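You operate a simulated robot arm through the tools that you are given. There is no shell and no other tool. Be economical: measure what you need, move in short steps, check, and stop when the job is done.

You run a simulated robot arm. Do the job below in one go: nothing can be reset, and whatever is moved stays where it is left.

JOB
Shut the white drawer under the black panel. Shut the machine door. Press the clear key two times. Fetch the pink spool and set it on the top of the drawer box. Count the small cartons on the top of the wide table, then put as many of the white cubes from the top of the wide table on top of the mould there. Put the orange pad box on the green notebook. Put the white wedge that says "H62" from the top of the wide table on the code card and the white wedge marked "H27" on the workbench side of the wide table. Do these in any order. Set down upright: orange pad box.

Only the result counts: the job must be done as asked and must still hold three seconds after the hand-in. Knocking over, shifting, dropping, spilling or breaking anything else fails it.

ROBOT AND FRAMES
A 7-joint arm with a fingered hand on a trunk, on a base that drives. Base frame: it is fixed to the floor where the robot stands at the start and does not move with it; the origin is under the middle of the robot, x ahead of it, y to its left, z up. Units: mm, degrees, N and s.
Its first joint turns from -166.0 to 166.0 degrees. Places, roughly: clear key [5000, -700, 1200]; code card [1000, 5500, 750]; machine door [4300, 100, 1400]; mould [250, 3750, 750]; notebook [-250, 4500, 750]; orange pad box [250, 4750, 750]; pink spool [0, 3500, 1000]; small carton [0, 4750, 750]; top of the drawer box (20x20 cm) [-140, 4900, 880]; white cube [0, 4250, 750]; white drawer under the black panel [4600, 0, 600]; white wedge [1000, 5250, 750]; workbench side of the wide table [700, 3400, 800]. Payload 3.7 kg.
The TCP is the grasp point between the finger pads, 25 mm short of the fingertips. In the tool frame z runs along the fingers and y along their closing line. The gripper opens to 88 mm. The gripper's body begins 29 mm behind the TCP. The gripper is a hand of 5 fingers: y runs from the thumb to the fingers, the wrist lies at [-13, -106, -174] in the tool frame, and closing takes about 1.5 s.
Orientation is that of the tool frame in the base frame, as a unit quaternion [w, x, y, z]. With the fingers straight down and the wrist toward the robot, the tool's x, y and z point along [0, 1, 0], [1, 0, 0] and [0, 0, -1] of the base frame.

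CONTROLS
- The arm moves only by the tool apply_moves. Its argument "motion" is one flat list of numbers, 6 for each row, row after row: the shift along the tool's x, y, z in units of 20 mm (1.0 is 20 mm), then the turn, a rotation vector about the tool's x, y, z in units of 4 degrees (1.0 is 4 degrees). In form: [tx, ty, tz, rx, ry, rz, tx, ty, tz, rx, ry, rz, ...]. A call has 1 to 8 rows; each row shifts and turns the commanded pose from where the row before left it, along the tool's axes as they then stand. "fingers" is the finger opening in mm, from 0 to 88, set as the call begins (left out, the last holds). A call with a number of a shift or a turn outside -1 to 1 is refused whole. Rows are played at 5 a second. More than 50 mm and 8.6 degrees between two rows, or a gripper value outside its range, and nothing of the call is played. A pose out of reach is approached as far as the arm can. The call stops where the force on the tool passes 40 N (or 10 N more than at its start, if that is more) or the arm is blocked; 0.2 s more then pass. Each finger travels about 108 mm/s and halts on what it meets, pressing with about 28 N; the grip force reading is that of the motor and also rises with nothing between the fingers. The clock runs only during rows and for 0.2 s after the last one: add rows that do not move to give the fingers time. It gives the time, the measured TCP pose, the force on the tool (base axes), the opening and the grip force at its end, in the units of the frame above (readings bear some noise), with the torque about the TCP (base axes, N m) and any sound that the robot's microphone picked up, and new pictures: "pictures" is both (left out), scene, wrist or none.
- Cameras (640 x 400 px; columns grow to the right, rows downward): "scene" is now at [190.2, 219.2, 1304.4]; the picture's right is [-0.08, -1.00, 0.00], its down [-0.43, 0.03, -0.90] and it looks along [0.90, -0.07, -0.43] (base axes); focal length 276 px, centre (320, 200). "wrist" rides on the gripper at [59, -79, -105] in the tool frame; the picture's right is [-0.73, 0.32, -0.61], its down [-0.62, -0.68, 0.38] and it looks along [-0.29, 0.66, 0.70] (tool axes); focal length 234 px, centre (320, 200). There is no depth. A picture from a camera that has moved, and an enlarged one, comes with that camera's place and axes in the base frame and with its lens.
- roll_base(legs): drives the robot by 1 to 6 legs, each [ahead, left, turn to the left] in mm, mm and degrees, along the robot's own axes; the way and the turn of a leg run together, so that a leg with both is an arc; at most 1500 mm and 180 degrees a leg. The arm and the cameras ride along, it lands a little off, and it stops where it bumps. It gives what a move gives, and a new picture of the scene camera.
- set_grasp(shape): the hand has 5 fingers and takes this shape, open, in about a second: jaw (thumb against the fingers, like two jaws); tri (thumb and two fingers); tip (a fingertip pinch); poke (one finger out to press); point (the index stretched); flat (the hand flat); cup (the hand cupped); fist (a fist). The gripper value then closes the fingers along that shape, each until it touches; the sizes above hold for jaw. It gives what a move gives, with no picture.
- aim_head(pan, tilt): turns the head with the scene camera to pan (to the left, within 120 degrees either way) and tilt (down, from -29 to 69), counted from straight ahead of the robot. It gives what a move gives, and a new picture of the scene camera.
- zoom(camera, box): a new picture of the part [left, top, right, bottom] of that camera's present view, enlarged. No time passes.
- hand_in(): hands the job in; it is judged then, once.

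Go step by step. Nothing tells you exact positions but the pictures and the camera data: compare them with the known pose of the tool, close in by small moves and look again before you grip or let go. The budget is 217 turns and 260 pictures, counting those below and the enlarged ones. Unless the task says otherwise, let go and move clear before handing in.

The tools are called after "Emit:" as a command line: name --argument value ..., lists and objects as JSON in quotes. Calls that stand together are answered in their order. apply_moves: Moves the arm, as the interface text tells. Its arguments: {"type":"object","properties":{"motion":{"type":"array","items":{"type":"number"}},"fingers":{"type":"number"},"pictures":{"type":"string","enum":["both","scene","wrist","none"]}},"required":["motion"]} The other tools are called the same way: set_grasp (shape) gives the hand a shape; roll_base (legs) drives the base; aim_head (pan, tilt) turns the head that bears the scene camera; zoom (camera, box) takes an enlarged picture of a part of a camera's view; hand_in () hands the job in.

At the start:

```text
clock: 0.0
eef_pos: [761.4, 175.9, 888.4]
tcp_rot: [0.0, 0.706, 0.708, -0.001]
force: [0.0, 0.3, -0.3]
ft_torque: [-0.04, -0.02, 0.02]
width: 87.6
finger_force: 0.0
shape: jaw
robot x, y, heading: [1.5, -1.3, -0.1]
head pan, tilt: [-4.3, 25.7]
```

scene: 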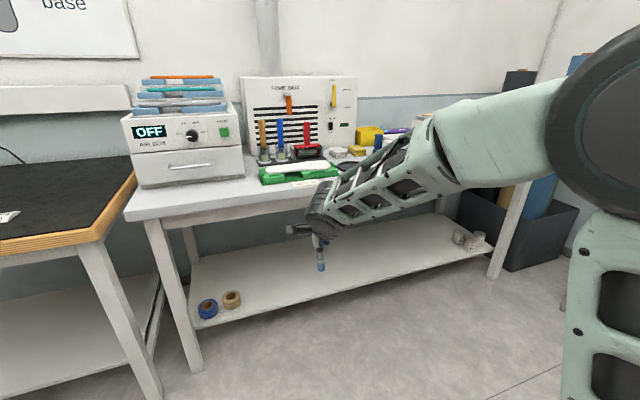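
wrist: 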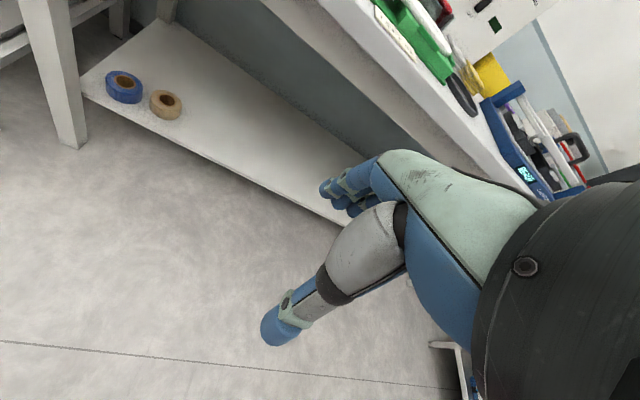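

I see a workbench ahead with a wall behind it; the wide table should be to the left (y≈3400–5500). I'll look around first.

Emit:
aim_head --pan 60 --tilt 15

Emit:
aim_head --pan 115 --tilt 15

Emit:
aim_head --pan -60 --tilt 15

```text
clock: 1.4
eef_pos: [761.5, 175.6, 888.9]
tcp_rot: [0.0, 0.707, 0.707, 0.0]
force: [0.2, -0.6, -0.6]
ft_torque: [0.02, -0.03, 0.02]
width: 87.7
finger_force: 0.0
shape: jaw
robot x, y, heading: [-0.6, 3.8, -0.0]
head pan, tilt: [60.0, 15.0]
camera scene: at [145.3, 307.0, 1321.8], right [0.87, -0.5, 0.0], down [-0.13, -0.22, -0.97], along [0.48, 0.84, -0.26], focal length 276 px, centre (320, 200)
```

scene: 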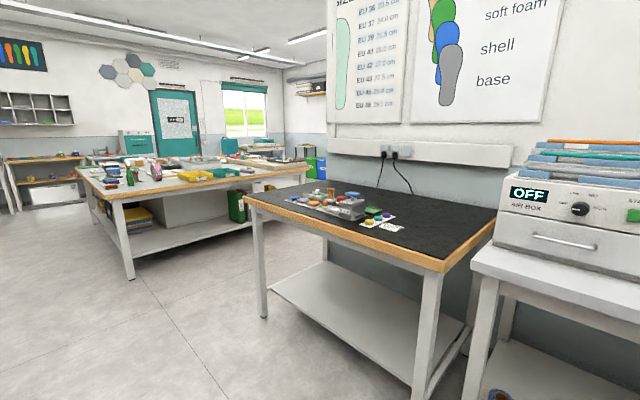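

```text
clock: 2.6
eef_pos: [761.2, 175.9, 886.8]
tcp_rot: [-0.001, 0.707, 0.707, 0.0]
force: [0.0, 1.2, -0.8]
ft_torque: [-0.01, 0.02, 0.04]
width: 87.5
finger_force: 0.0
shape: jaw
robot x, y, heading: [1.0, -2.9, 0.0]
head pan, tilt: [115.0, 15.0]
camera scene: at [59.2, 310.8, 1321.8], right [0.91, 0.42, 0.0], down [0.11, -0.23, -0.97], along [-0.41, 0.88, -0.26], focal length 276 px, centre (320, 200)
```

scene: 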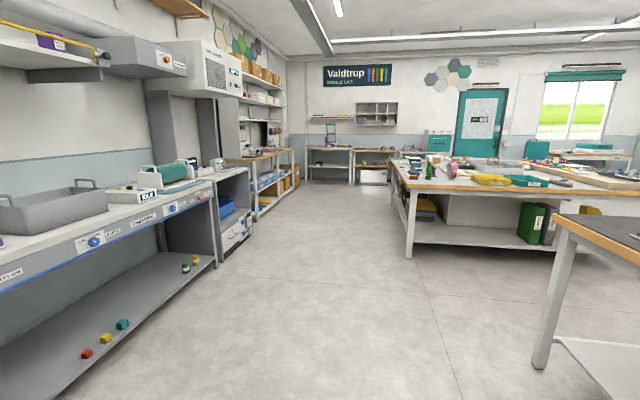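

```text
clock: 5.2
eef_pos: [760.9, 175.1, 887.9]
tcp_rot: [0.0, 0.707, 0.708, 0.001]
force: [0.2, -0.1, -0.1]
ft_torque: [0.02, -0.01, 0.02]
width: 87.7
finger_force: 0.1
shape: jaw
robot x, y, heading: [-2.0, 3.0, -0.0]
head pan, tilt: [-60.0, 15.0]
camera scene: at [145.3, 145.2, 1321.8], right [-0.87, -0.5, 0.0], down [-0.13, 0.22, -0.97], along [0.48, -0.84, -0.26], focal length 276 px, centre (320, 200)
```

scene: 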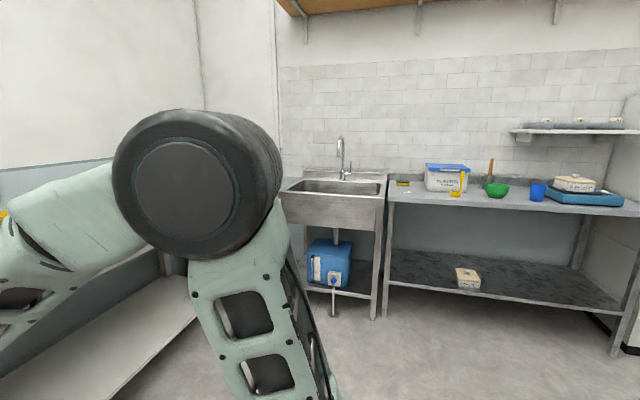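

The room is turned about 20° against my frame; the wide table's near-left leg is about (-240, 3080). I'll turn left and drive closer, then look from above.

Emit:
roll_base --legs '[[0, 0, 110], [1000, 0, 0], [600, -400, 0]]'

Emit:
aim_head --pan 0 --tilt 25

```text
clock: 18.6
eef_pos: [-681.2, 2274.4, 888.5]
tcp_rot: [0.0, -0.196, 0.981, -0.001]
force: [-0.2, 0.6, -0.2]
ft_torque: [0.01, 0.01, -0.03]
width: 87.7
finger_force: 0.1
shape: jaw
robot x, y, heading: [-228.0, 1639.2, 112.5]
head pan, tilt: [-60.0, 15.0]
camera scene: at [-418.2, 1721.1, 1321.8], right [0.79, -0.61, 0.0], down [-0.16, -0.21, -0.97], along [0.59, 0.77, -0.26], focal length 276 px, centre (320, 200)
```

scene: 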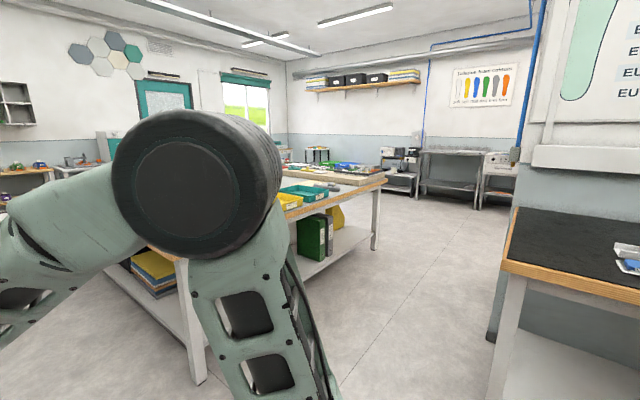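

```text
clock: 19.9
eef_pos: [-681.3, 2275.7, 887.7]
tcp_rot: [0.0, -0.196, 0.981, 0.0]
force: [0.4, -0.5, 0.1]
ft_torque: [-0.01, -0.02, 0.0]
width: 87.5
finger_force: 0.0
shape: jaw
robot x, y, heading: [-222.9, 1641.6, 112.5]
head pan, tilt: [0.0, 25.0]
camera scene: at [-510.2, 1732.1, 1305.6], right [0.92, 0.38, 0.0], down [0.16, -0.39, -0.91], along [-0.35, 0.84, -0.42], focal length 276 px, centre (320, 200)
```

scene: 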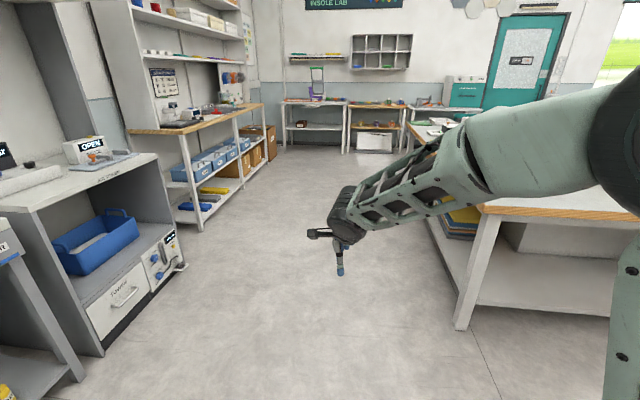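

The table's near corner leg is at about (-190, 3060). I'll raise and retract the arm to the right before approaching, to free the view.

Emit:
apply_moves --motion '[-1, -1, -1, 0, 0, 0, -1, -1, -1, 0, 0, 0, -1, -1, -1, 0, 0, 0, -1, -1, -1, 0, 0, 0, -1, -1, -1, 0, 0, 0, -1, -1, -1, 0, 0, 0, -1, -1, -1, 0, 0, 0, -1, -1, -1, 0, 0, 0]' --pictures "none"

Emit:
apply_moves --motion '[-1, 0, -1, 0, 0, 0, -1, 0, -1, 0, 0, 0, -1, 0, -1, 0, 0, 0, -1, 0, -1, 0, 0, 0, -1, 0, -1, 0, 0, 0, -1, 0, -1, 0, 0, 0, -1, 0, -1, 0, 0, 0, -1, 0, -1, 0, 0, 0]' --pictures "scene"

```text
clock: 21.7
eef_pos: [-471.9, 2187.8, 1045.9]
tcp_rot: [0.0, -0.194, 0.981, 0.0]
force: [0.4, -0.4, -0.1]
ft_torque: [0.0, -0.01, 0.01]
width: 87.7
finger_force: 0.0
shape: jaw
robot x, y, heading: [-230.6, 1638.9, 112.8]
head pan, tilt: [0.0, 25.0]
```

```text
clock: 23.5
eef_pos: [-324.8, 2249.7, 1208.2]
tcp_rot: [0.001, -0.196, 0.981, 0.0]
force: [0.4, 0.2, 0.3]
ft_torque: [0.0, 0.02, -0.01]
width: 87.9
finger_force: 0.1
shape: jaw
robot x, y, heading: [-229.6, 1638.3, 112.4]
head pan, tilt: [0.0, 25.0]
camera scene: at [-510.2, 1732.0, 1305.6], right [0.92, 0.38, 0.0], down [0.16, -0.39, -0.91], along [-0.35, 0.84, -0.42], focal length 276 px, centre (320, 200)
```

scene: 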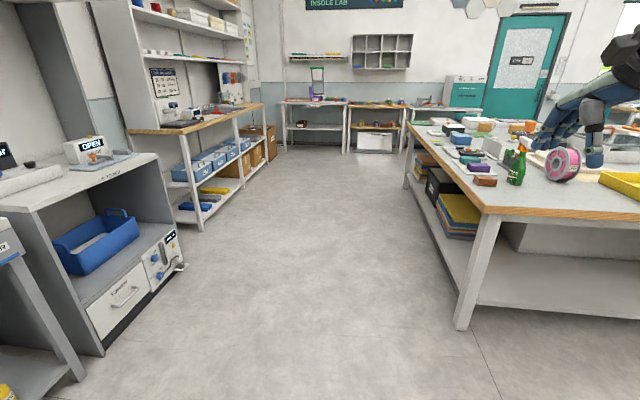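

Spool visible on the table. Drive forward and right to face the table's front side.

Emit:
roll_base --legs '[[550, 0, 0], [0, -1300, 0]]'

Emit:
aim_head --pan 0 --tilt 25

```text
clock: 32.8
eef_pos: [653.2, 3263.7, 1207.8]
tcp_rot: [0.0, -0.202, 0.979, 0.0]
force: [0.6, -0.7, -0.9]
ft_torque: [0.06, 0.0, -0.01]
width: 87.7
finger_force: 0.0
shape: jaw
robot x, y, heading: [755.7, 2652.1, 113.2]
head pan, tilt: [0.0, 25.0]
camera scene: at [475.4, 2743.5, 1305.6], right [0.92, 0.4, 0.0], down [0.17, -0.39, -0.91], along [-0.36, 0.83, -0.42], focal length 276 px, centre (320, 200)
```

scene: 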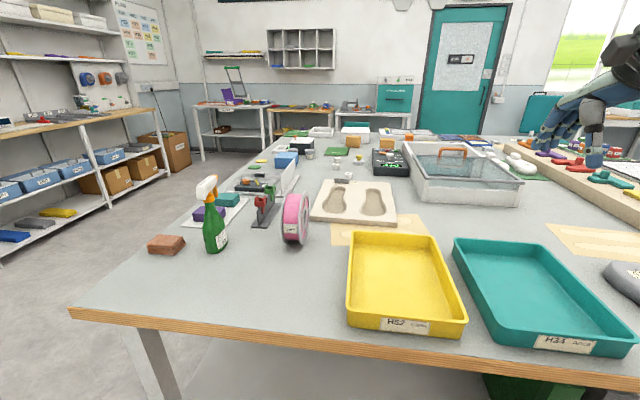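

```text
clock: 33.4
eef_pos: [653.7, 3263.9, 1209.2]
tcp_rot: [0.001, -0.203, 0.979, 0.001]
force: [-0.1, 0.6, 0.7]
ft_torque: [-0.02, 0.0, -0.01]
width: 87.8
finger_force: 0.1
shape: jaw
robot x, y, heading: [760.7, 2657.3, 113.1]
head pan, tilt: [0.0, 25.0]
camera scene: at [475.4, 2743.5, 1305.6], right [0.92, 0.4, 0.0], down [0.17, -0.39, -0.91], along [-0.36, 0.83, -0.42], focal length 276 px, centre (320, 200)
```

scene: 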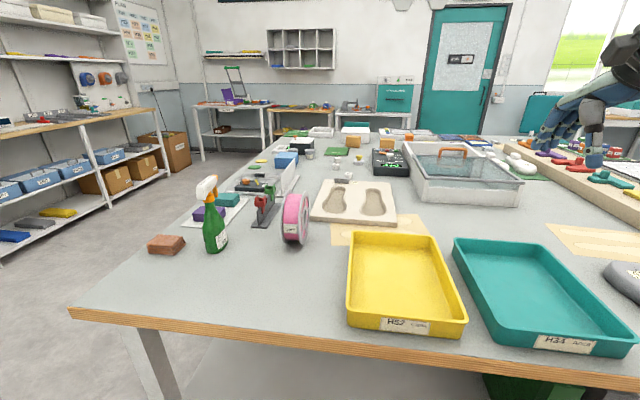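

Great view of the table: spool, mould, cartons and trays. I'll enlarge parts.

Emit:
zoom --camera "scene" --box '[230, 115, 430, 240]'

Emit:
zoom --camera "scene" --box '[400, 110, 600, 235]'

Emit:
aim_head --pan -35 --tilt 25

```text
3.20 times, centred on (330, 178) of scene
camera zoom: at [475.4, 2743.5, 1305.6], right [0.92, 0.4, 0.0], down [0.17, -0.39, -0.91], along [-0.36, 0.83, -0.42], focal length 882 px, centre (288, 272)
```

zoom: 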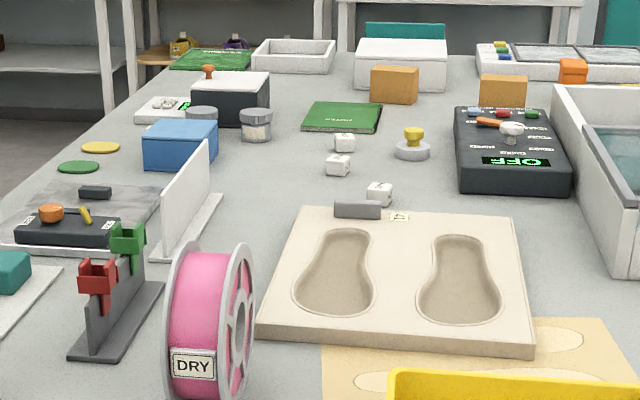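

```text
3.20 times, centred on (500, 172) of scene
camera zoom: at [475.4, 2743.5, 1305.6], right [0.92, 0.4, 0.0], down [0.17, -0.39, -0.91], along [-0.36, 0.83, -0.42], focal length 882 px, centre (-256, 288)
```

zoom: 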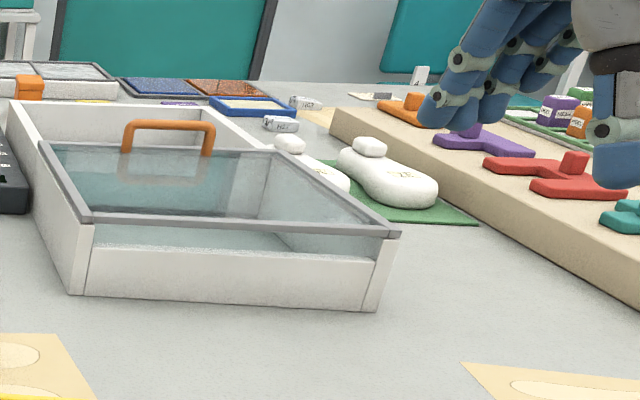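

```text
clock: 34.4
eef_pos: [653.4, 3263.8, 1208.1]
tcp_rot: [0.0, -0.202, 0.979, 0.0]
force: [-0.8, 0.4, -0.1]
ft_torque: [-0.04, 0.0, 0.02]
width: 87.8
finger_force: 0.1
shape: jaw
robot x, y, heading: [760.7, 2655.2, 113.4]
head pan, tilt: [-35.0, 25.0]
camera scene: at [530.4, 2749.1, 1305.6], right [0.98, -0.2, 0.0], down [-0.09, -0.41, -0.91], along [0.18, 0.89, -0.42], focal length 276 px, centre (320, 200)
```

scene: 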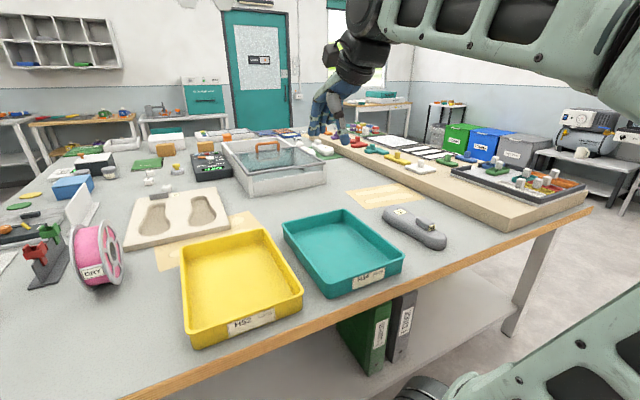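

Two orange-brown cartons, three white cubes, notebook and drawer box are further back. The table edge runs at about 15.5°; I'll drive to the table's left side and survey from there.

Emit:
roll_base --legs '[[0, 0, -7.7], [0, 1400, 0], [1450, 0, 0], [250, 0, 0], [0, 0, -90]]'

Emit:
aim_head --pan 0 --tilt 30

```text
clock: 54.0
eef_pos: [-406.8, 3920.2, 1208.1]
tcp_rot: [0.001, 0.607, 0.794, 0.001]
force: [1.1, 0.3, -0.6]
ft_torque: [-0.01, 0.01, 0.03]
width: 87.8
finger_force: 0.1
shape: jaw
robot x, y, heading: [-1026.5, 3900.5, 15.0]
head pan, tilt: [-35.0, 25.0]
camera scene: at [-901.3, 4114.0, 1305.6], right [-0.34, -0.94, 0.0], down [-0.4, 0.14, -0.91], along [0.85, -0.31, -0.42], focal length 276 px, centre (320, 200)
```

scene: 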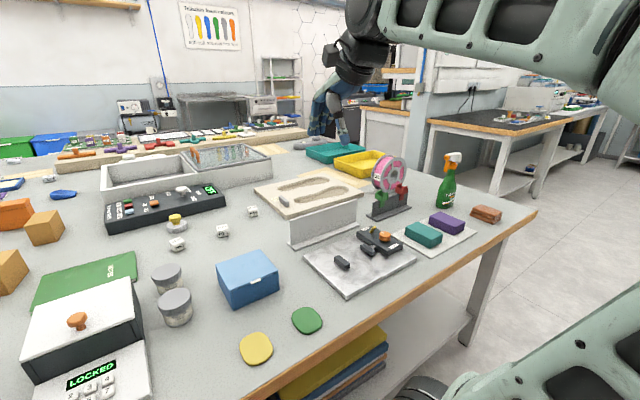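

```text
clock: 55.0
eef_pos: [-406.2, 3919.0, 1208.7]
tcp_rot: [0.0, 0.607, 0.795, 0.001]
force: [-1.1, -0.2, -0.4]
ft_torque: [0.02, 0.0, -0.01]
width: 87.7
finger_force: 0.1
shape: jaw
robot x, y, heading: [-1025.4, 3900.3, 15.2]
head pan, tilt: [0.0, 30.0]
camera scene: at [-900.7, 4168.9, 1297.6], right [0.26, -0.97, 0.0], down [-0.48, -0.13, -0.87], along [0.84, 0.23, -0.5], focal length 276 px, centre (320, 200)
```

scene: 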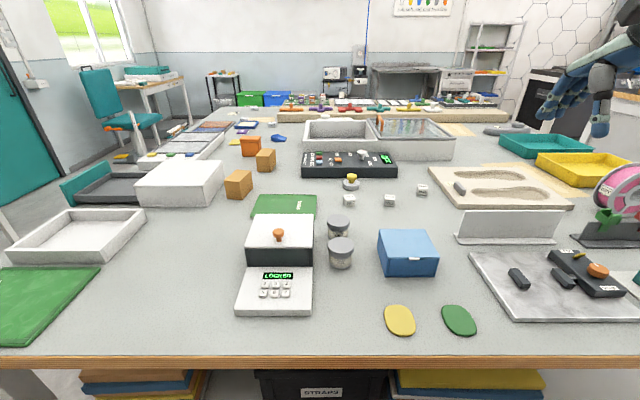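

Excellent view. Enlarging the cartons area, the left and the far part.

Emit:
zoom --camera "scene" --box '[200, 110, 440, 260]'

Emit:
zoom --camera "scene" --box '[60, 95, 300, 245]'

Emit:
zoom --camera "scene" --box '[160, 90, 320, 150]'

```text
2.67 times, centred on (320, 185) of scene
camera zoom: at [-900.7, 4168.9, 1297.6], right [0.26, -0.97, 0.0], down [-0.48, -0.13, -0.87], along [0.84, 0.23, -0.5], focal length 735 px, centre (320, 240)
```

zoom: 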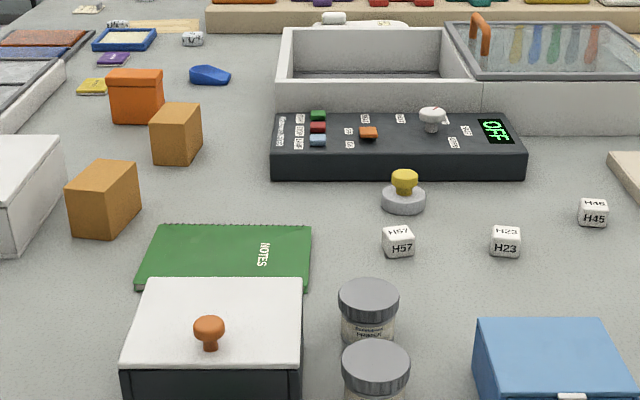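

```text
2.67 times, centred on (180, 170) of scene
camera zoom: at [-900.7, 4168.9, 1297.6], right [0.26, -0.97, 0.0], down [-0.48, -0.13, -0.87], along [0.84, 0.23, -0.5], focal length 735 px, centre (693, 280)
```

zoom: 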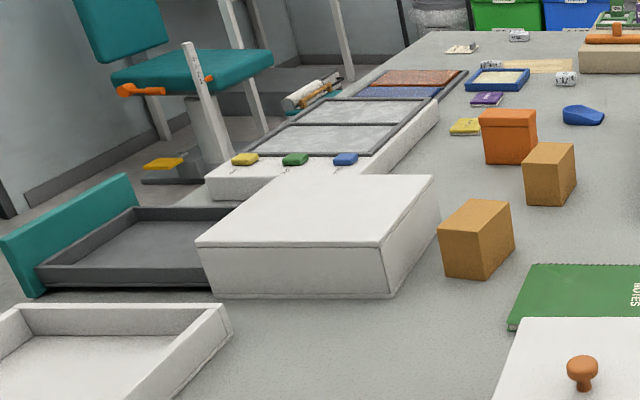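

```text
4.00 times, centred on (240, 120) of scene
camera zoom: at [-900.7, 4168.9, 1297.6], right [0.26, -0.97, 0.0], down [-0.48, -0.13, -0.87], along [0.84, 0.23, -0.5], focal length 1103 px, centre (640, 520)
```

zoom: 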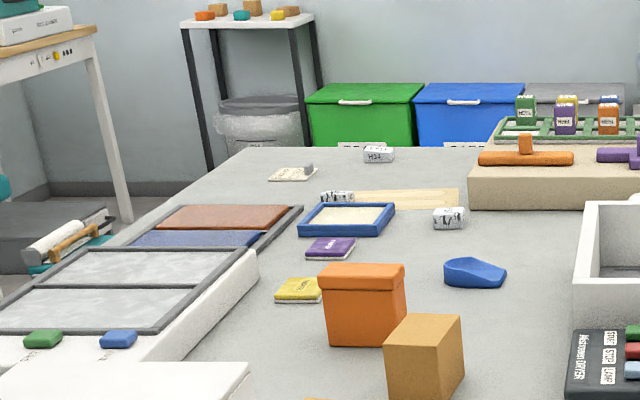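

Two cartons so far, three white cubes (H57, H23, H45). Next I check how close the base is to the table.

Emit:
aim_head --pan -60 --tilt 69

```text
clock: 56.3
eef_pos: [-407.0, 3919.8, 1208.8]
tcp_rot: [0.0, 0.608, 0.794, 0.0]
force: [-0.5, 0.3, -0.7]
ft_torque: [-0.02, 0.02, -0.02]
width: 87.3
finger_force: 0.0
shape: jaw
robot x, y, heading: [-1024.0, 3902.3, 15.2]
head pan, tilt: [-60.0, 68.8]
camera scene: at [-948.3, 4105.8, 1246.1], right [-0.7, -0.71, 0.0], down [-0.66, 0.66, -0.36], along [0.26, -0.26, -0.93], focal length 276 px, centre (320, 200)
```

scene: 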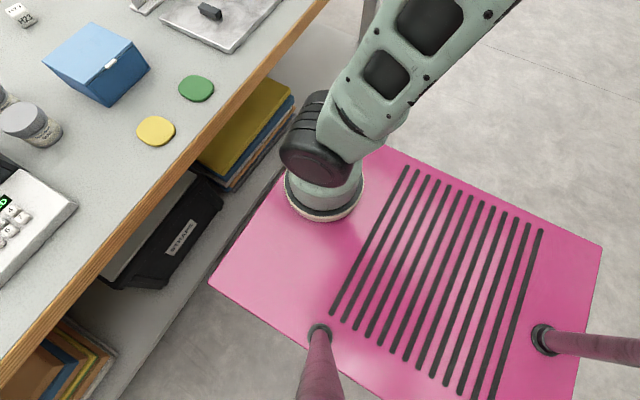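

The table top works out at z≈800 (both views agree), cubes near (-85,4320), (-39,4162), (75,4052), mould ridge near u≈1180. I'll shift the robot right along the table so cubes and mould are within reach.

Emit:
roll_base --legs '[[0, -230, 0]]'

Emit:
aim_head --pan -8 --tilt 30

```text
clock: 58.0
eef_pos: [-345.5, 3697.7, 1207.3]
tcp_rot: [0.0, 0.607, 0.795, 0.001]
force: [-0.2, 0.3, -0.2]
ft_torque: [-0.04, 0.02, 0.0]
width: 87.5
finger_force: 0.1
shape: jaw
robot x, y, heading: [-967.6, 3676.4, 15.4]
head pan, tilt: [-60.0, 68.8]
camera scene: at [-887.8, 3882.9, 1246.1], right [-0.7, -0.71, 0.0], down [-0.66, 0.66, -0.36], along [0.26, -0.26, -0.93], focal length 276 px, centre (320, 200)
```

scene: 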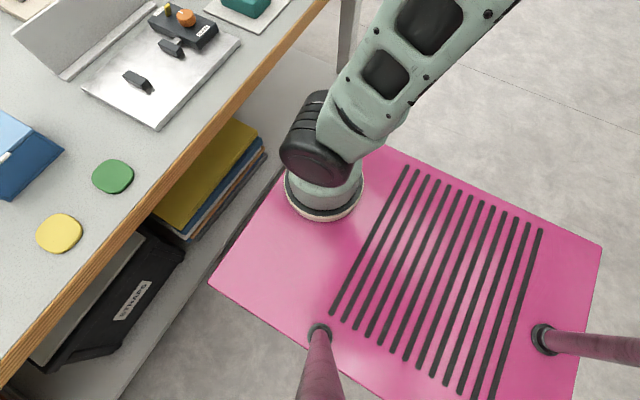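

```text
clock: 59.2
eef_pos: [-346.5, 3697.9, 1207.8]
tcp_rot: [0.0, 0.607, 0.795, 0.0]
force: [0.1, 0.4, -0.1]
ft_torque: [-0.01, -0.02, 0.02]
width: 87.8
finger_force: 0.1
shape: jaw
robot x, y, heading: [-962.3, 3677.3, 15.4]
head pan, tilt: [-8.0, 30.0]
camera scene: at [-837.8, 3933.6, 1297.5], right [0.13, -0.99, 0.0], down [-0.5, -0.06, -0.87], along [0.86, 0.11, -0.5], focal length 276 px, centre (320, 200)
```

scene: 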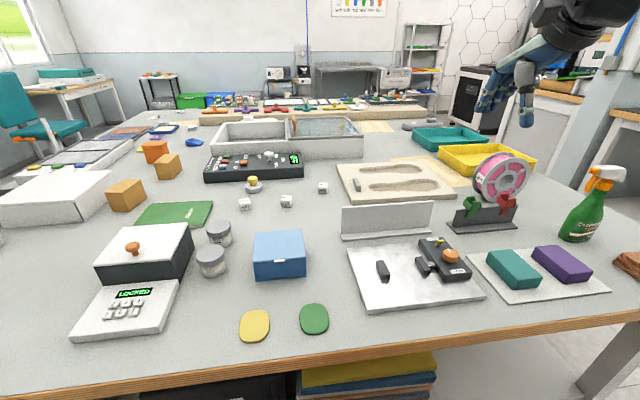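

Zoom on the cubes and mould for exact positions.

Emit:
zoom --camera "scene" --box '[220, 140, 476, 300]'

```text
2.50 times, centred on (348, 220) of scene
camera zoom: at [-837.8, 3933.6, 1297.5], right [0.13, -0.99, 0.0], down [-0.5, -0.06, -0.87], along [0.86, 0.11, -0.5], focal length 689 px, centre (250, 150)
```

zoom: 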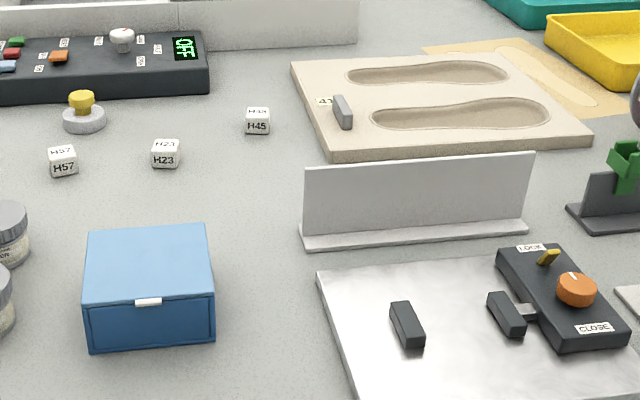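

Cube H45 at ≈(79,4042), H23 at ≈(-33,4157), mould ridge around (170,3755). Move above H45, turning the hand 8°.

Emit:
apply_moves --motion '[0, 0, 0, 0, 0, 1, 0, 0, 0, 0, 0, 1, 0.6, 0.97, 0, 0, 0, 0, 0.6, 0.97, 0, 0, 0, 0, 0.6, 0.97, 0, 0, 0, 0, 0.6, 0.97, 0, 0, 0, 0, 0.6, 0.97, 0, 0, 0, 0, 0.6, 0.97, 0, 0, 0, 0]' --pictures "none"

Emit:
apply_moves --motion '[0.6, 0.97, 0, 0, 0, 0, 0.6, 0.97, 0, 0, 0, 0, 0.6, 0.97, 0, 0, 0, 0, 0.6, 0.97, 0, 0, 0, 0, 0.6, 0.97, 0.5, 0, 0, 0, 0.6, 0.97, 0.5, 0, 0, 0, 0.6, 0.97, 0.5, 0, 0, 0, 0.6, 0.97, 0.5, 0, 0, 0]' --pictures "none"

Emit:
apply_moves --motion '[0.6, 0.97, 1, 0, 0, 0, 0.6, 0.97, 1, 0, 0, 0, 0.6, 0.97, 1, 0, 0, 0, 0.6, 0.97, 1, 0, 0, 0, 0.6, 0.97, 1, 0, 0, 0, 0.6, 0.97, 1, 0, 0, 0, 0.6, 0.97, 1, 0, 0, 0, 0.6, 0.97, 1, 0, 0, 0]' --pictures "none"

Emit:
apply_moves --motion '[0.6, 0.97, 0.5, 0, 0, 0, 0.6, 0.97, 0.5, 0, 0, 0, 0, 0, 0, 0, 0, 0]' --pictures "both"

```text
clock: 61.0
eef_pos: [-240.6, 3782.8, 1208.5]
tcp_rot: [0.001, 0.661, 0.751, 0.001]
force: [-0.1, 0.9, 0.2]
ft_torque: [0.01, 0.0, 0.01]
width: 87.7
finger_force: 0.0
shape: jaw
robot x, y, heading: [-964.9, 3675.8, 15.4]
head pan, tilt: [-8.0, 30.0]
```

```text
clock: 62.8
eef_pos: [-98.2, 3899.5, 1167.2]
tcp_rot: [0.0, 0.661, 0.75, 0.002]
force: [-0.6, 0.5, 0.3]
ft_torque: [0.0, 0.01, -0.01]
width: 87.8
finger_force: 0.2
shape: jaw
robot x, y, heading: [-965.2, 3679.7, 15.2]
head pan, tilt: [-8.0, 30.0]
```

```text
clock: 64.6
eef_pos: [44.9, 4012.9, 1010.3]
tcp_rot: [0.0, 0.662, 0.75, 0.001]
force: [0.0, -0.3, 0.3]
ft_torque: [0.04, -0.01, 0.0]
width: 87.9
finger_force: 0.2
shape: jaw
robot x, y, heading: [-967.5, 3679.8, 15.4]
head pan, tilt: [-8.0, 30.0]
```

```text
clock: 65.4
eef_pos: [80.2, 4043.0, 990.1]
tcp_rot: [0.0, 0.66, 0.751, 0.0]
force: [0.6, 0.5, 0.1]
ft_torque: [0.0, -0.02, 0.03]
width: 88.0
finger_force: 0.1
shape: jaw
robot x, y, heading: [-963.2, 3678.3, 15.4]
head pan, tilt: [-8.0, 30.0]
camera scene: at [-837.8, 3933.7, 1297.6], right [0.13, -0.99, 0.0], down [-0.5, -0.06, -0.87], along [0.86, 0.11, -0.5], focal length 276 px, centre (320, 200)
camera wrist: at [-5.7, 4090.4, 1095.4], right [0.41, -0.68, 0.61], down [-0.6, -0.7, -0.38], along [0.69, -0.2, -0.7], focal length 234 px, centre (320, 200)
```

scene: 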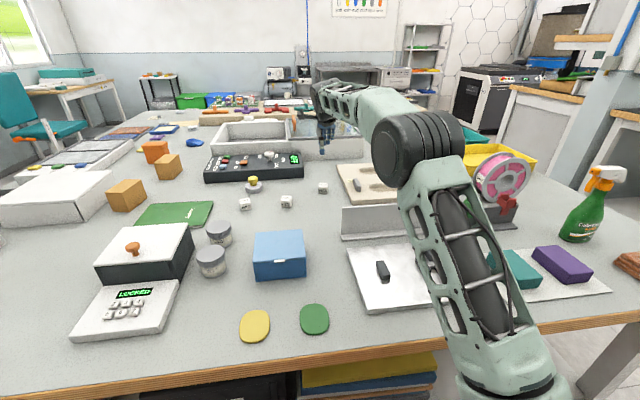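
wrist: 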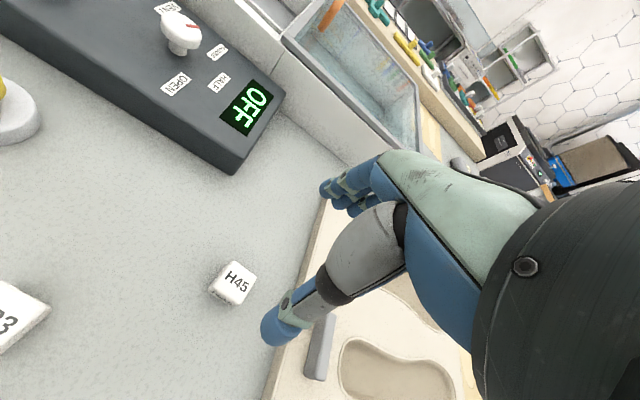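

Wrist view confirms the cube at ≈(78,4037). Descend most of the way.

Emit:
apply_moves --motion '[-0.3, -0.1, 1, 0, 0, 0, 0, 0, 1, 0, 0, 0, 0, 0, 1, 0, 0, 0, 0, 0, 1, 0, 0, 0, 0, 0, 1, 0, 0, 0, 0, 0, 1, 0, 0, 0, 0, 0, 0.6, 0, 0, 0]' --pictures "both"

```text
clock: 67.0
eef_pos: [78.4, 4037.0, 855.9]
tcp_rot: [0.0, 0.661, 0.75, 0.0]
force: [-0.5, 0.9, 0.3]
ft_torque: [0.02, -0.03, 0.01]
width: 87.8
finger_force: 0.0
shape: jaw
robot x, y, heading: [-964.9, 3678.7, 15.2]
head pan, tilt: [-8.0, 30.0]
camera scene: at [-837.8, 3933.7, 1297.6], right [0.13, -0.99, 0.0], down [-0.5, -0.06, -0.87], along [0.86, 0.11, -0.5], focal length 276 px, centre (320, 200)
camera wrist: at [-7.5, 4084.8, 962.1], right [0.41, -0.68, 0.61], down [-0.6, -0.7, -0.38], along [0.69, -0.2, -0.7], focal length 234 px, centre (320, 200)
```

scene: 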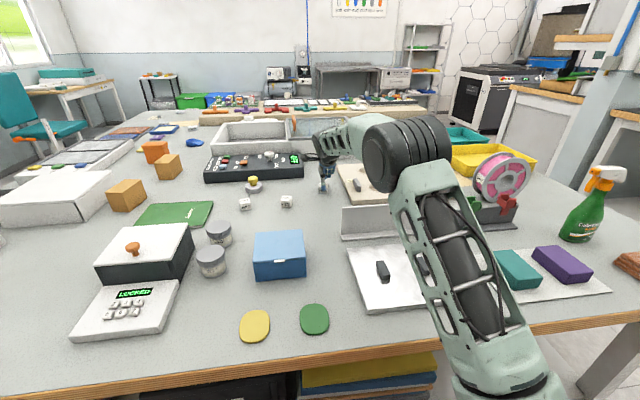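
wrist: 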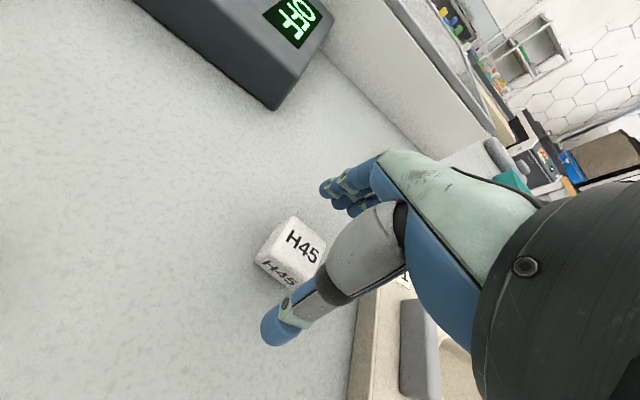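

Cube sits between thumb and fingers. Descend 25 mm and close.

Emit:
apply_moves --motion '[0, -0.05, 0.65, 0, 0, 0, 0, 0, 0.6, 0, 0, 0]' --pictures "none"

Emit:
apply_moves --motion '[0, 0, 0, 0, 0, 0, 0, 0, 0, 0, 0, 0, 0, 0, 0, 0, 0, 0, 0, 0, 0, 0, 0, 0, 0, 0, 0, 0, 0, 0, 0, 0, 0, 0, 0, 0, 0, 0, 0, 0, 0, 0, 0, 0, 0, 0, 0, 0]' --fingers 25 --pictures "wrist"

```text
clock: 67.6
eef_pos: [78.0, 4036.3, 830.3]
tcp_rot: [0.0, 0.66, 0.751, 0.001]
force: [-0.6, 0.3, -0.1]
ft_torque: [-0.01, -0.01, -0.01]
width: 87.8
finger_force: 0.1
shape: jaw
robot x, y, heading: [-961.8, 3677.5, 15.4]
head pan, tilt: [-8.0, 30.0]
```

```text
clock: 69.4
eef_pos: [77.3, 4037.3, 832.0]
tcp_rot: [0.0, 0.661, 0.75, 0.0]
force: [-0.3, 0.6, -0.2]
ft_torque: [-0.01, 0.02, -0.03]
width: 30.7
finger_force: 27.9
shape: jaw
robot x, y, heading: [-962.3, 3678.6, 15.2]
head pan, tilt: [-8.0, 30.0]
camera wrist: at [-8.3, 4084.6, 937.4], right [0.41, -0.68, 0.61], down [-0.6, -0.7, -0.38], along [0.69, -0.2, -0.7], focal length 234 px, centre (320, 200)
```

wrist: 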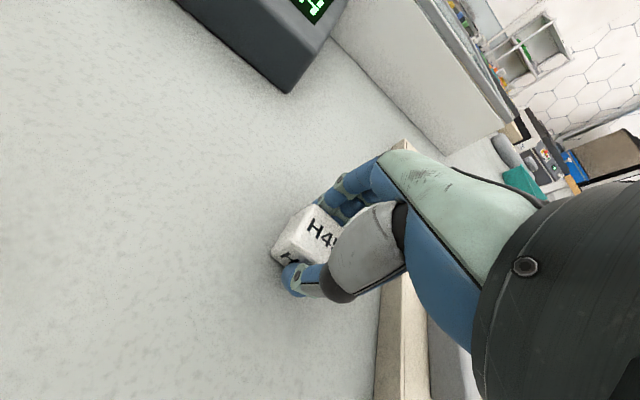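

Gripped (30.7 mm). Lift and carry over the mould ridge.

Emit:
apply_moves --motion '[0, 0, -1, 0, 0, 0, 0, 0, -1, 0, 0, 0, 0, 0, -1, 0, 0, 0, 0, 0, -1, 0, 0, 0, 0, 0, -1, 0, 0, 0, -1, 0.155, 0, 0, 0, 0, -1, 0.155, 0, 0, 0, 0, -1, 0.155, 0, 0, 0, 0]' --pictures "none"

Emit:
apply_moves --motion '[-1, 0.155, 0, 0, 0, 0, -1, 0.155, 0, 0, 0, 0, -1, 0.155, 0, 0, 0, 0, -1, 0.155, 0, 0, 0, 0, -1, 0.155, 0, 0, 0, 0, -1, 0.155, 0, 0, 0, 0, -1, 0.155, 0, 0, 0, 0, -1, 0.155, 0, 0, 0, 0]' --pictures "both"

```text
clock: 71.2
eef_pos: [93.6, 3978.5, 932.5]
tcp_rot: [0.0, 0.661, 0.751, 0.0]
force: [0.1, -0.1, 0.0]
ft_torque: [-0.02, -0.03, -0.01]
width: 30.7
finger_force: 28.4
shape: jaw
robot x, y, heading: [-963.3, 3674.3, 15.1]
head pan, tilt: [-8.0, 30.0]
```

```text
clock: 73.0
eef_pos: [138.7, 3823.0, 930.8]
tcp_rot: [0.0, 0.661, 0.751, 0.001]
force: [-0.2, 0.2, 0.5]
ft_torque: [-0.01, 0.0, -0.01]
width: 30.5
finger_force: 28.0
shape: jaw
robot x, y, heading: [-964.4, 3673.9, 15.3]
head pan, tilt: [-8.0, 30.0]
camera scene: at [-837.9, 3933.8, 1297.6], right [0.13, -0.99, 0.0], down [-0.5, -0.06, -0.87], along [0.86, 0.11, -0.5], focal length 276 px, centre (320, 200)
camera wrist: at [52.6, 3870.8, 1036.8], right [0.41, -0.68, 0.61], down [-0.6, -0.71, -0.38], along [0.69, -0.2, -0.7], focal length 234 px, centre (320, 200)
```

scene: 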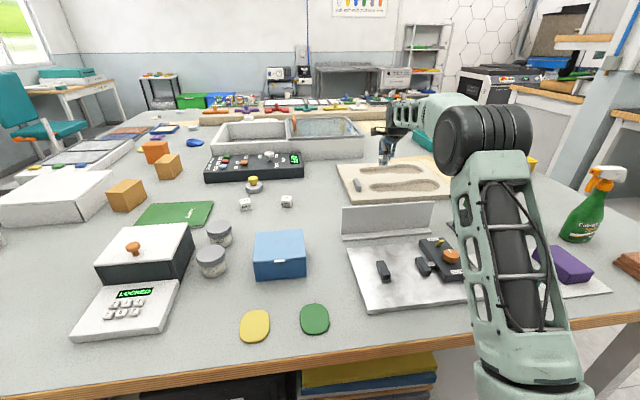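
wrist: 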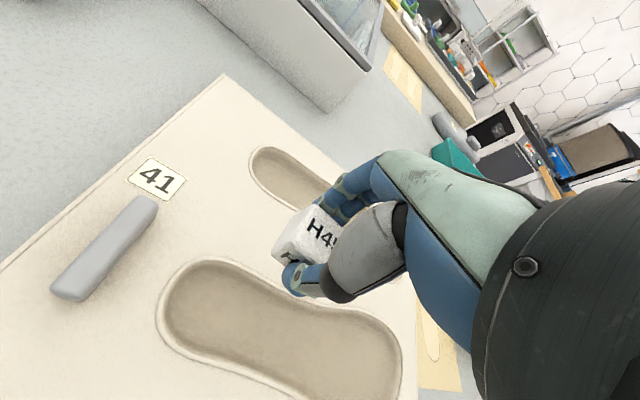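

The mould ridge is clear (x≈146–210). Shift over it and lower.

Emit:
apply_moves --motion '[-0.9, 0.5, 0.5, 0, 0, 0, -0.9, 0.5, 0.5, 0, 0, 0, -0.8, 0.5, 0.5, 0, 0, 0, 0, 0, 1, 0, 0, 0]' --pictures "both"

Emit:
zoom --camera "scene" --box '[320, 130, 480, 230]'

```text
clock: 74.0
eef_pos: [175.0, 3775.3, 880.4]
tcp_rot: [0.0, 0.661, 0.75, 0.0]
force: [0.7, 0.2, 0.0]
ft_torque: [-0.01, 0.01, 0.03]
width: 30.7
finger_force: 28.1
shape: jaw
robot x, y, heading: [-961.6, 3676.7, 15.3]
head pan, tilt: [-8.0, 30.0]
camera scene: at [-837.8, 3933.7, 1297.6], right [0.13, -0.99, 0.0], down [-0.5, -0.06, -0.87], along [0.86, 0.11, -0.5], focal length 276 px, centre (320, 200)
camera wrist: at [89.4, 3822.8, 986.3], right [0.41, -0.68, 0.61], down [-0.6, -0.7, -0.38], along [0.69, -0.2, -0.7], focal length 234 px, centre (320, 200)
```

scene: 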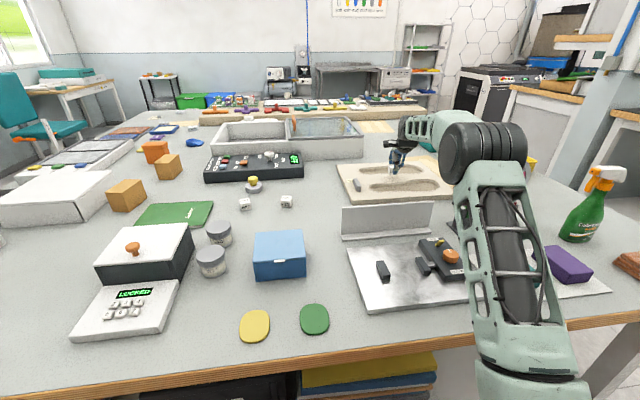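
wrist: 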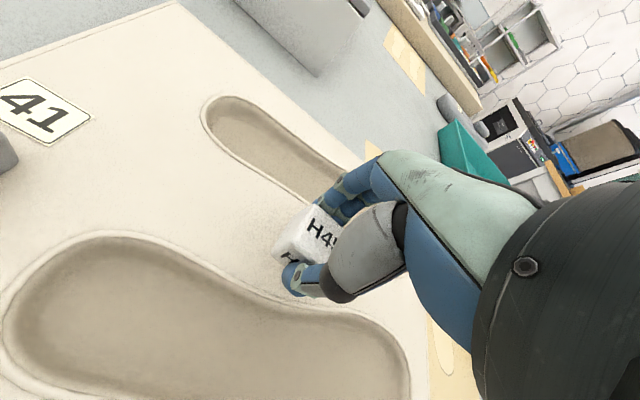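

```text
4.00 times, centred on (400, 180) of scene
camera zoom: at [-837.8, 3933.7, 1297.6], right [0.13, -0.99, 0.0], down [-0.5, -0.06, -0.87], along [0.86, 0.11, -0.5], focal length 1103 px, centre (0, 280)
```

zoom: 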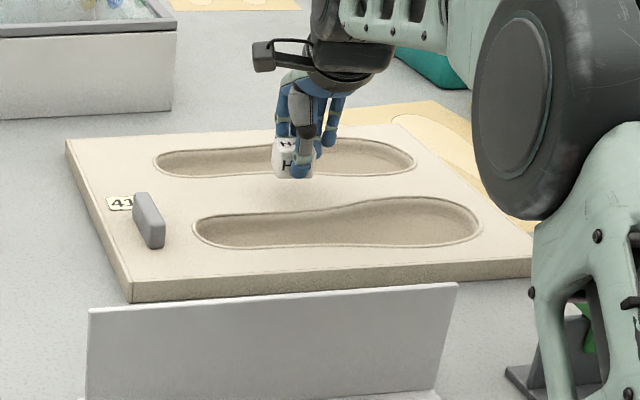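

Cube projects to the middle of the ridge. Lower to contact.

Emit:
apply_moves --motion '[0, 0, 0.7, 0, 0, 0, 0, 0, 0, 0, 0, 0]' --pictures "none"

Emit:
apply_moves --motion '[0, 0, 0.2, 0, 0, 0, 0, 0, 0, 0, 0, 0]' --pictures "wrist"

Emit:
zoom --camera "scene" --box '[320, 130, 480, 230]'

```text
clock: 74.6
eef_pos: [176.2, 3774.9, 866.5]
tcp_rot: [0.0, 0.661, 0.75, 0.001]
force: [0.6, 0.7, 0.0]
ft_torque: [-0.01, -0.02, 0.01]
width: 30.6
finger_force: 28.4
shape: jaw
robot x, y, heading: [-962.7, 3677.8, 15.5]
head pan, tilt: [-8.0, 30.0]
```

```text
clock: 75.2
eef_pos: [175.7, 3775.6, 861.3]
tcp_rot: [0.0, 0.66, 0.751, 0.001]
force: [1.0, 0.4, -0.7]
ft_torque: [0.0, 0.0, -0.02]
width: 30.5
finger_force: 28.2
shape: jaw
robot x, y, heading: [-963.8, 3679.3, 15.4]
head pan, tilt: [-8.0, 30.0]
camera wrist: at [90.1, 3823.0, 968.5], right [0.41, -0.68, 0.61], down [-0.6, -0.7, -0.38], along [0.69, -0.2, -0.7], focal length 234 px, centre (320, 200)
```

wrist: 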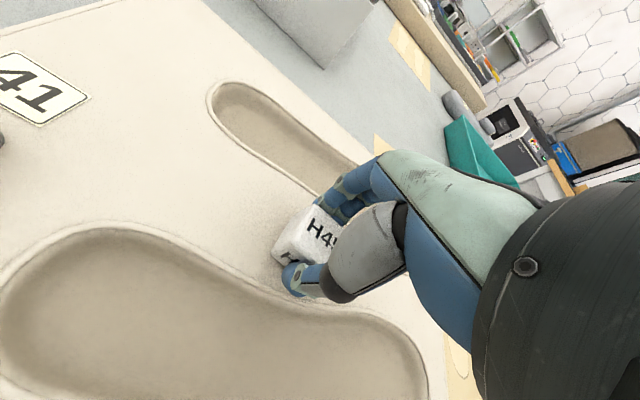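

```text
4.00 times, centred on (400, 180) of scene
camera zoom: at [-837.8, 3933.7, 1297.6], right [0.13, -0.99, 0.0], down [-0.5, -0.06, -0.87], along [0.86, 0.11, -0.5], focal length 1103 px, centre (0, 280)
```

zoom: 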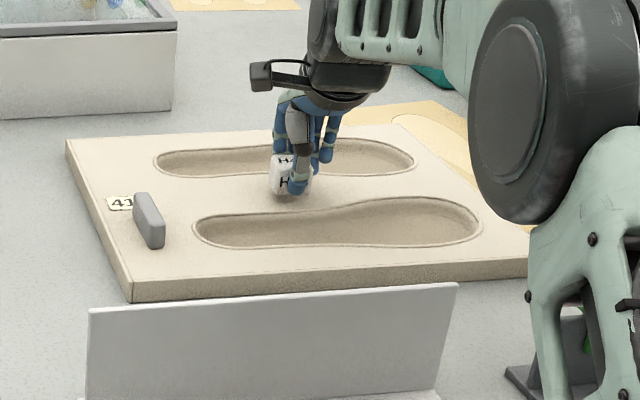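

Emit:
apply_moves --motion '[0, 0, 0.15, 0, 0, 0, 0, 0, 0, 0, 0, 0]' --pictures "none"

Emit:
apply_moves --motion '[0, 0, 0.15, 0, 0, 0, 0, 0, 0, 0, 0, 0]' --pictures "none"

Emit:
apply_moves --motion '[0, 0, 0.15, 0, 0, 0, 0, 0, 0, 0, 0, 0]' --pictures "none"

```text
clock: 75.8
eef_pos: [175.6, 3773.7, 858.4]
tcp_rot: [0.0, 0.66, 0.751, 0.0]
force: [0.0, 0.0, 0.6]
ft_torque: [0.0, 0.04, -0.01]
width: 30.5
finger_force: 28.1
shape: jaw
robot x, y, heading: [-963.0, 3679.1, 15.6]
head pan, tilt: [-8.0, 30.0]
```

```text
clock: 76.4
eef_pos: [175.9, 3774.0, 855.7]
tcp_rot: [0.0, 0.66, 0.751, 0.0]
force: [0.5, -0.7, 0.3]
ft_torque: [0.01, 0.03, 0.0]
width: 30.7
finger_force: 28.0
shape: jaw
robot x, y, heading: [-963.5, 3678.4, 15.4]
head pan, tilt: [-8.0, 30.0]
```

```text
clock: 77.0
eef_pos: [175.8, 3774.0, 853.5]
tcp_rot: [0.001, 0.661, 0.751, 0.001]
force: [0.1, -0.2, 1.2]
ft_torque: [0.0, -0.03, 0.0]
width: 30.6
finger_force: 27.8
shape: jaw
robot x, y, heading: [-962.4, 3677.6, 15.1]
head pan, tilt: [-8.0, 30.0]
```

Emit:
apply_moves --motion '[0, 0, 0.1, 0, 0, 0, 0, 0, 0, 0, 0, 0]' --pictures "none"

Emit:
apply_moves --motion '[0, 0, 0.1, 0, 0, 0, 0, 0, 0, 0, 0, 0]' --pictures "none"

Emit:
zoom --camera "scene" --box '[350, 140, 430, 190]'

```text
clock: 77.6
eef_pos: [174.7, 3775.3, 852.1]
tcp_rot: [0.0, 0.661, 0.75, 0.0]
force: [0.7, -0.3, 6.6]
ft_torque: [0.02, -0.09, 0.02]
width: 30.7
finger_force: 27.9
shape: jaw
robot x, y, heading: [-962.2, 3679.9, 15.5]
head pan, tilt: [-8.0, 30.0]
```

```text
clock: 78.2
eef_pos: [174.8, 3774.5, 850.8]
tcp_rot: [0.001, 0.66, 0.751, 0.002]
force: [-0.2, -0.8, 15.9]
ft_torque: [0.0, -0.07, 0.01]
width: 31.2
finger_force: 27.9
shape: jaw
robot x, y, heading: [-962.8, 3676.5, 15.4]
head pan, tilt: [-8.0, 30.0]
```

```text
8.00 times, centred on (390, 165) of scene
camera zoom: at [-838.5, 3933.6, 1297.7], right [0.13, -0.99, 0.0], down [-0.5, -0.06, -0.87], along [0.86, 0.11, -0.5], focal length 2206 px, centre (-240, 480)
```

zoom: 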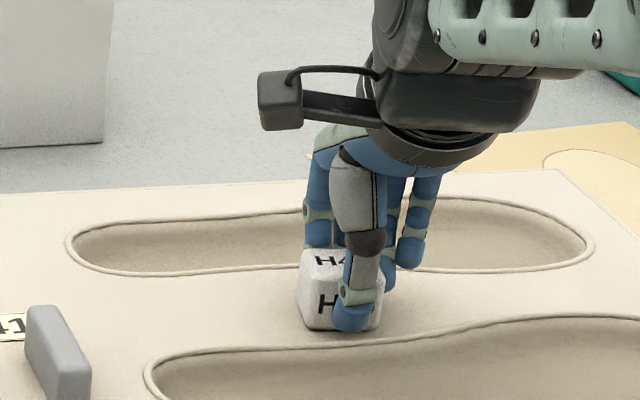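

Contact made; the cube stands on the ridge. Open and rise.

Emit:
apply_moves --motion '[0, 0, -0.05, 0, 0, 0, 0, 0, 0, 0, 0, 0, 0, 0, 0, 0, 0, 0, 0, 0, 0, 0, 0, 0, 0, 0, 0, 0, 0, 0]' --fingers 88 --pictures "none"

Emit:
apply_moves --motion '[0, 0, -0.5, 0, 0, 0, 0, 0, -1, 0, 0, 0, 0, 0, -1, 0, 0, 0, 0, 0, -1, 0, 0, 0, 0, 0, -1, 0, 0, 0, 0, 0, -0.5, 0, 0, 0]' --pictures "both"

```text
clock: 79.4
eef_pos: [175.9, 3774.3, 850.4]
tcp_rot: [0.0, 0.66, 0.751, 0.001]
force: [0.1, -0.6, -0.2]
ft_torque: [0.0, 0.0, 0.03]
width: 87.5
finger_force: 0.1
shape: jaw
robot x, y, heading: [-961.8, 3679.3, 15.2]
head pan, tilt: [-8.0, 30.0]
```

```text
clock: 80.8
eef_pos: [176.3, 3774.5, 952.0]
tcp_rot: [-0.001, 0.661, 0.751, 0.0]
force: [0.3, 0.3, 0.1]
ft_torque: [0.01, 0.02, 0.03]
width: 87.2
finger_force: 0.0
shape: jaw
robot x, y, heading: [-962.6, 3681.3, 15.4]
head pan, tilt: [-8.0, 30.0]
camera scene: at [-837.7, 3933.7, 1297.6], right [0.13, -0.99, 0.0], down [-0.5, -0.06, -0.87], along [0.86, 0.11, -0.5], focal length 276 px, centre (320, 200)
camera wrist: at [90.2, 3822.4, 1057.1], right [0.41, -0.68, 0.61], down [-0.6, -0.7, -0.38], along [0.69, -0.2, -0.7], focal length 234 px, centre (320, 200)
```

scene: 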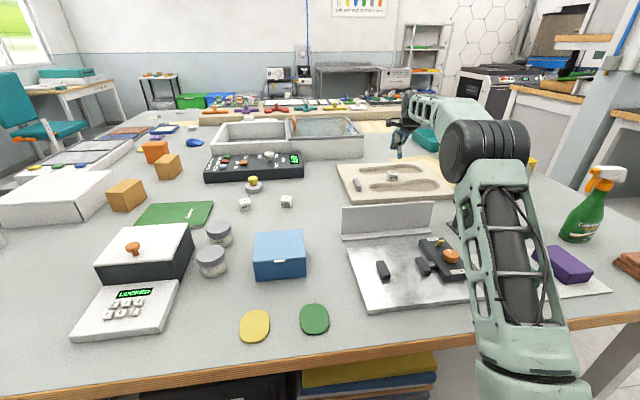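
wrist: 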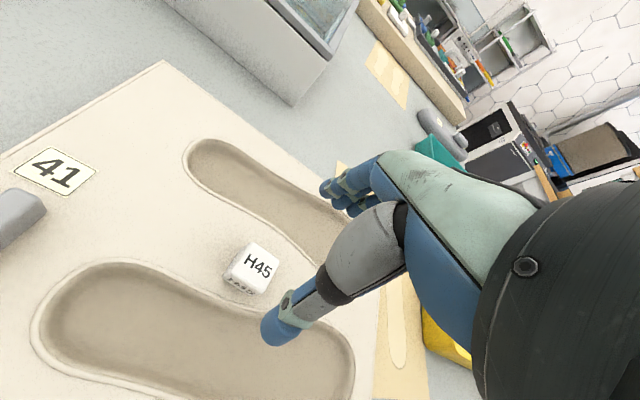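

H45 stands on the mould. Now go above H23.

Emit:
apply_moves --motion '[1, -0.4, 0, 0, 0, 0, 1, -0.4, 0, 0, 0, 0, 1, -0.4, 0, 0, 0, 0, 1, -0.4, 0, 0, 0, 0, 1, -0.4, 0, 0, 0, 0, 1, -0.4, 0, 0, 0, 0, 1, -0.4, 0, 0, 0, 0, 1, -0.4, 0, 0, 0, 0]' --pictures "none"

Emit:
apply_moves --motion '[1, -0.4, 0, 0, 0, 0, 1, -0.4, 0, 0, 0, 0, 1, -0.4, 0, 0, 0, 0, 1, -0.4, 0, 0, 0, 0, 1, -0.4, 0, 0, 0, 0, 1, -0.4, 0, 0, 0, 0, 1, -0.4, 0, 0, 0, 0, 1, -0.4, 0, 0, 0, 0]' --pictures "none"

Emit:
apply_moves --motion '[1, -0.4, 0, 0, 0, 0, 1, -0.4, 0, 0, 0, 0, 1, -0.4, 0, 0, 0, 0, 1, -0.4, 0, 0, 0, 0, 0, 0, 0.5, 0, 0, -0.75, 0, 0, 0.5, 0, 0, -0.75, 0, 0, 0, 0, 0, 0]' --pictures "wrist"

```text
clock: 82.6
eef_pos: [90.9, 3924.3, 952.7]
tcp_rot: [0.0, 0.662, 0.75, 0.0]
force: [-0.3, -0.7, 0.7]
ft_torque: [0.01, 0.01, 0.0]
width: 87.7
finger_force: 0.1
shape: jaw
robot x, y, heading: [-962.3, 3673.6, 15.0]
head pan, tilt: [-8.0, 30.0]
```

```text
clock: 84.4
eef_pos: [6.7, 4075.3, 949.6]
tcp_rot: [0.0, 0.661, 0.75, 0.0]
force: [-0.4, -0.1, -0.1]
ft_torque: [0.04, 0.01, -0.02]
width: 87.6
finger_force: 0.1
shape: jaw
robot x, y, heading: [-963.4, 3679.3, 15.2]
head pan, tilt: [-8.0, 30.0]
```

```text
clock: 86.0
eef_pos: [-36.6, 4149.6, 931.2]
tcp_rot: [0.0, 0.621, 0.784, 0.0]
force: [0.3, 0.0, 0.1]
ft_torque: [-0.01, 0.0, 0.0]
width: 87.5
finger_force: 0.1
shape: jaw
robot x, y, heading: [-965.0, 3676.5, 15.4]
head pan, tilt: [-8.0, 30.0]
camera wrist: at [-126.5, 4189.4, 1037.4], right [0.48, -0.63, 0.61], down [-0.52, -0.76, -0.38], along [0.71, -0.13, -0.7], focal length 234 px, centre (320, 200)
```

wrist: 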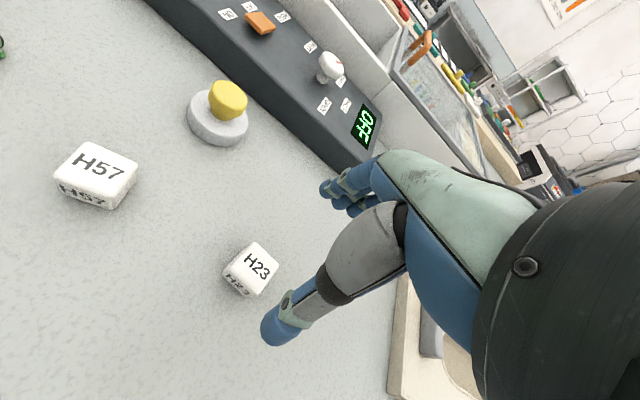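

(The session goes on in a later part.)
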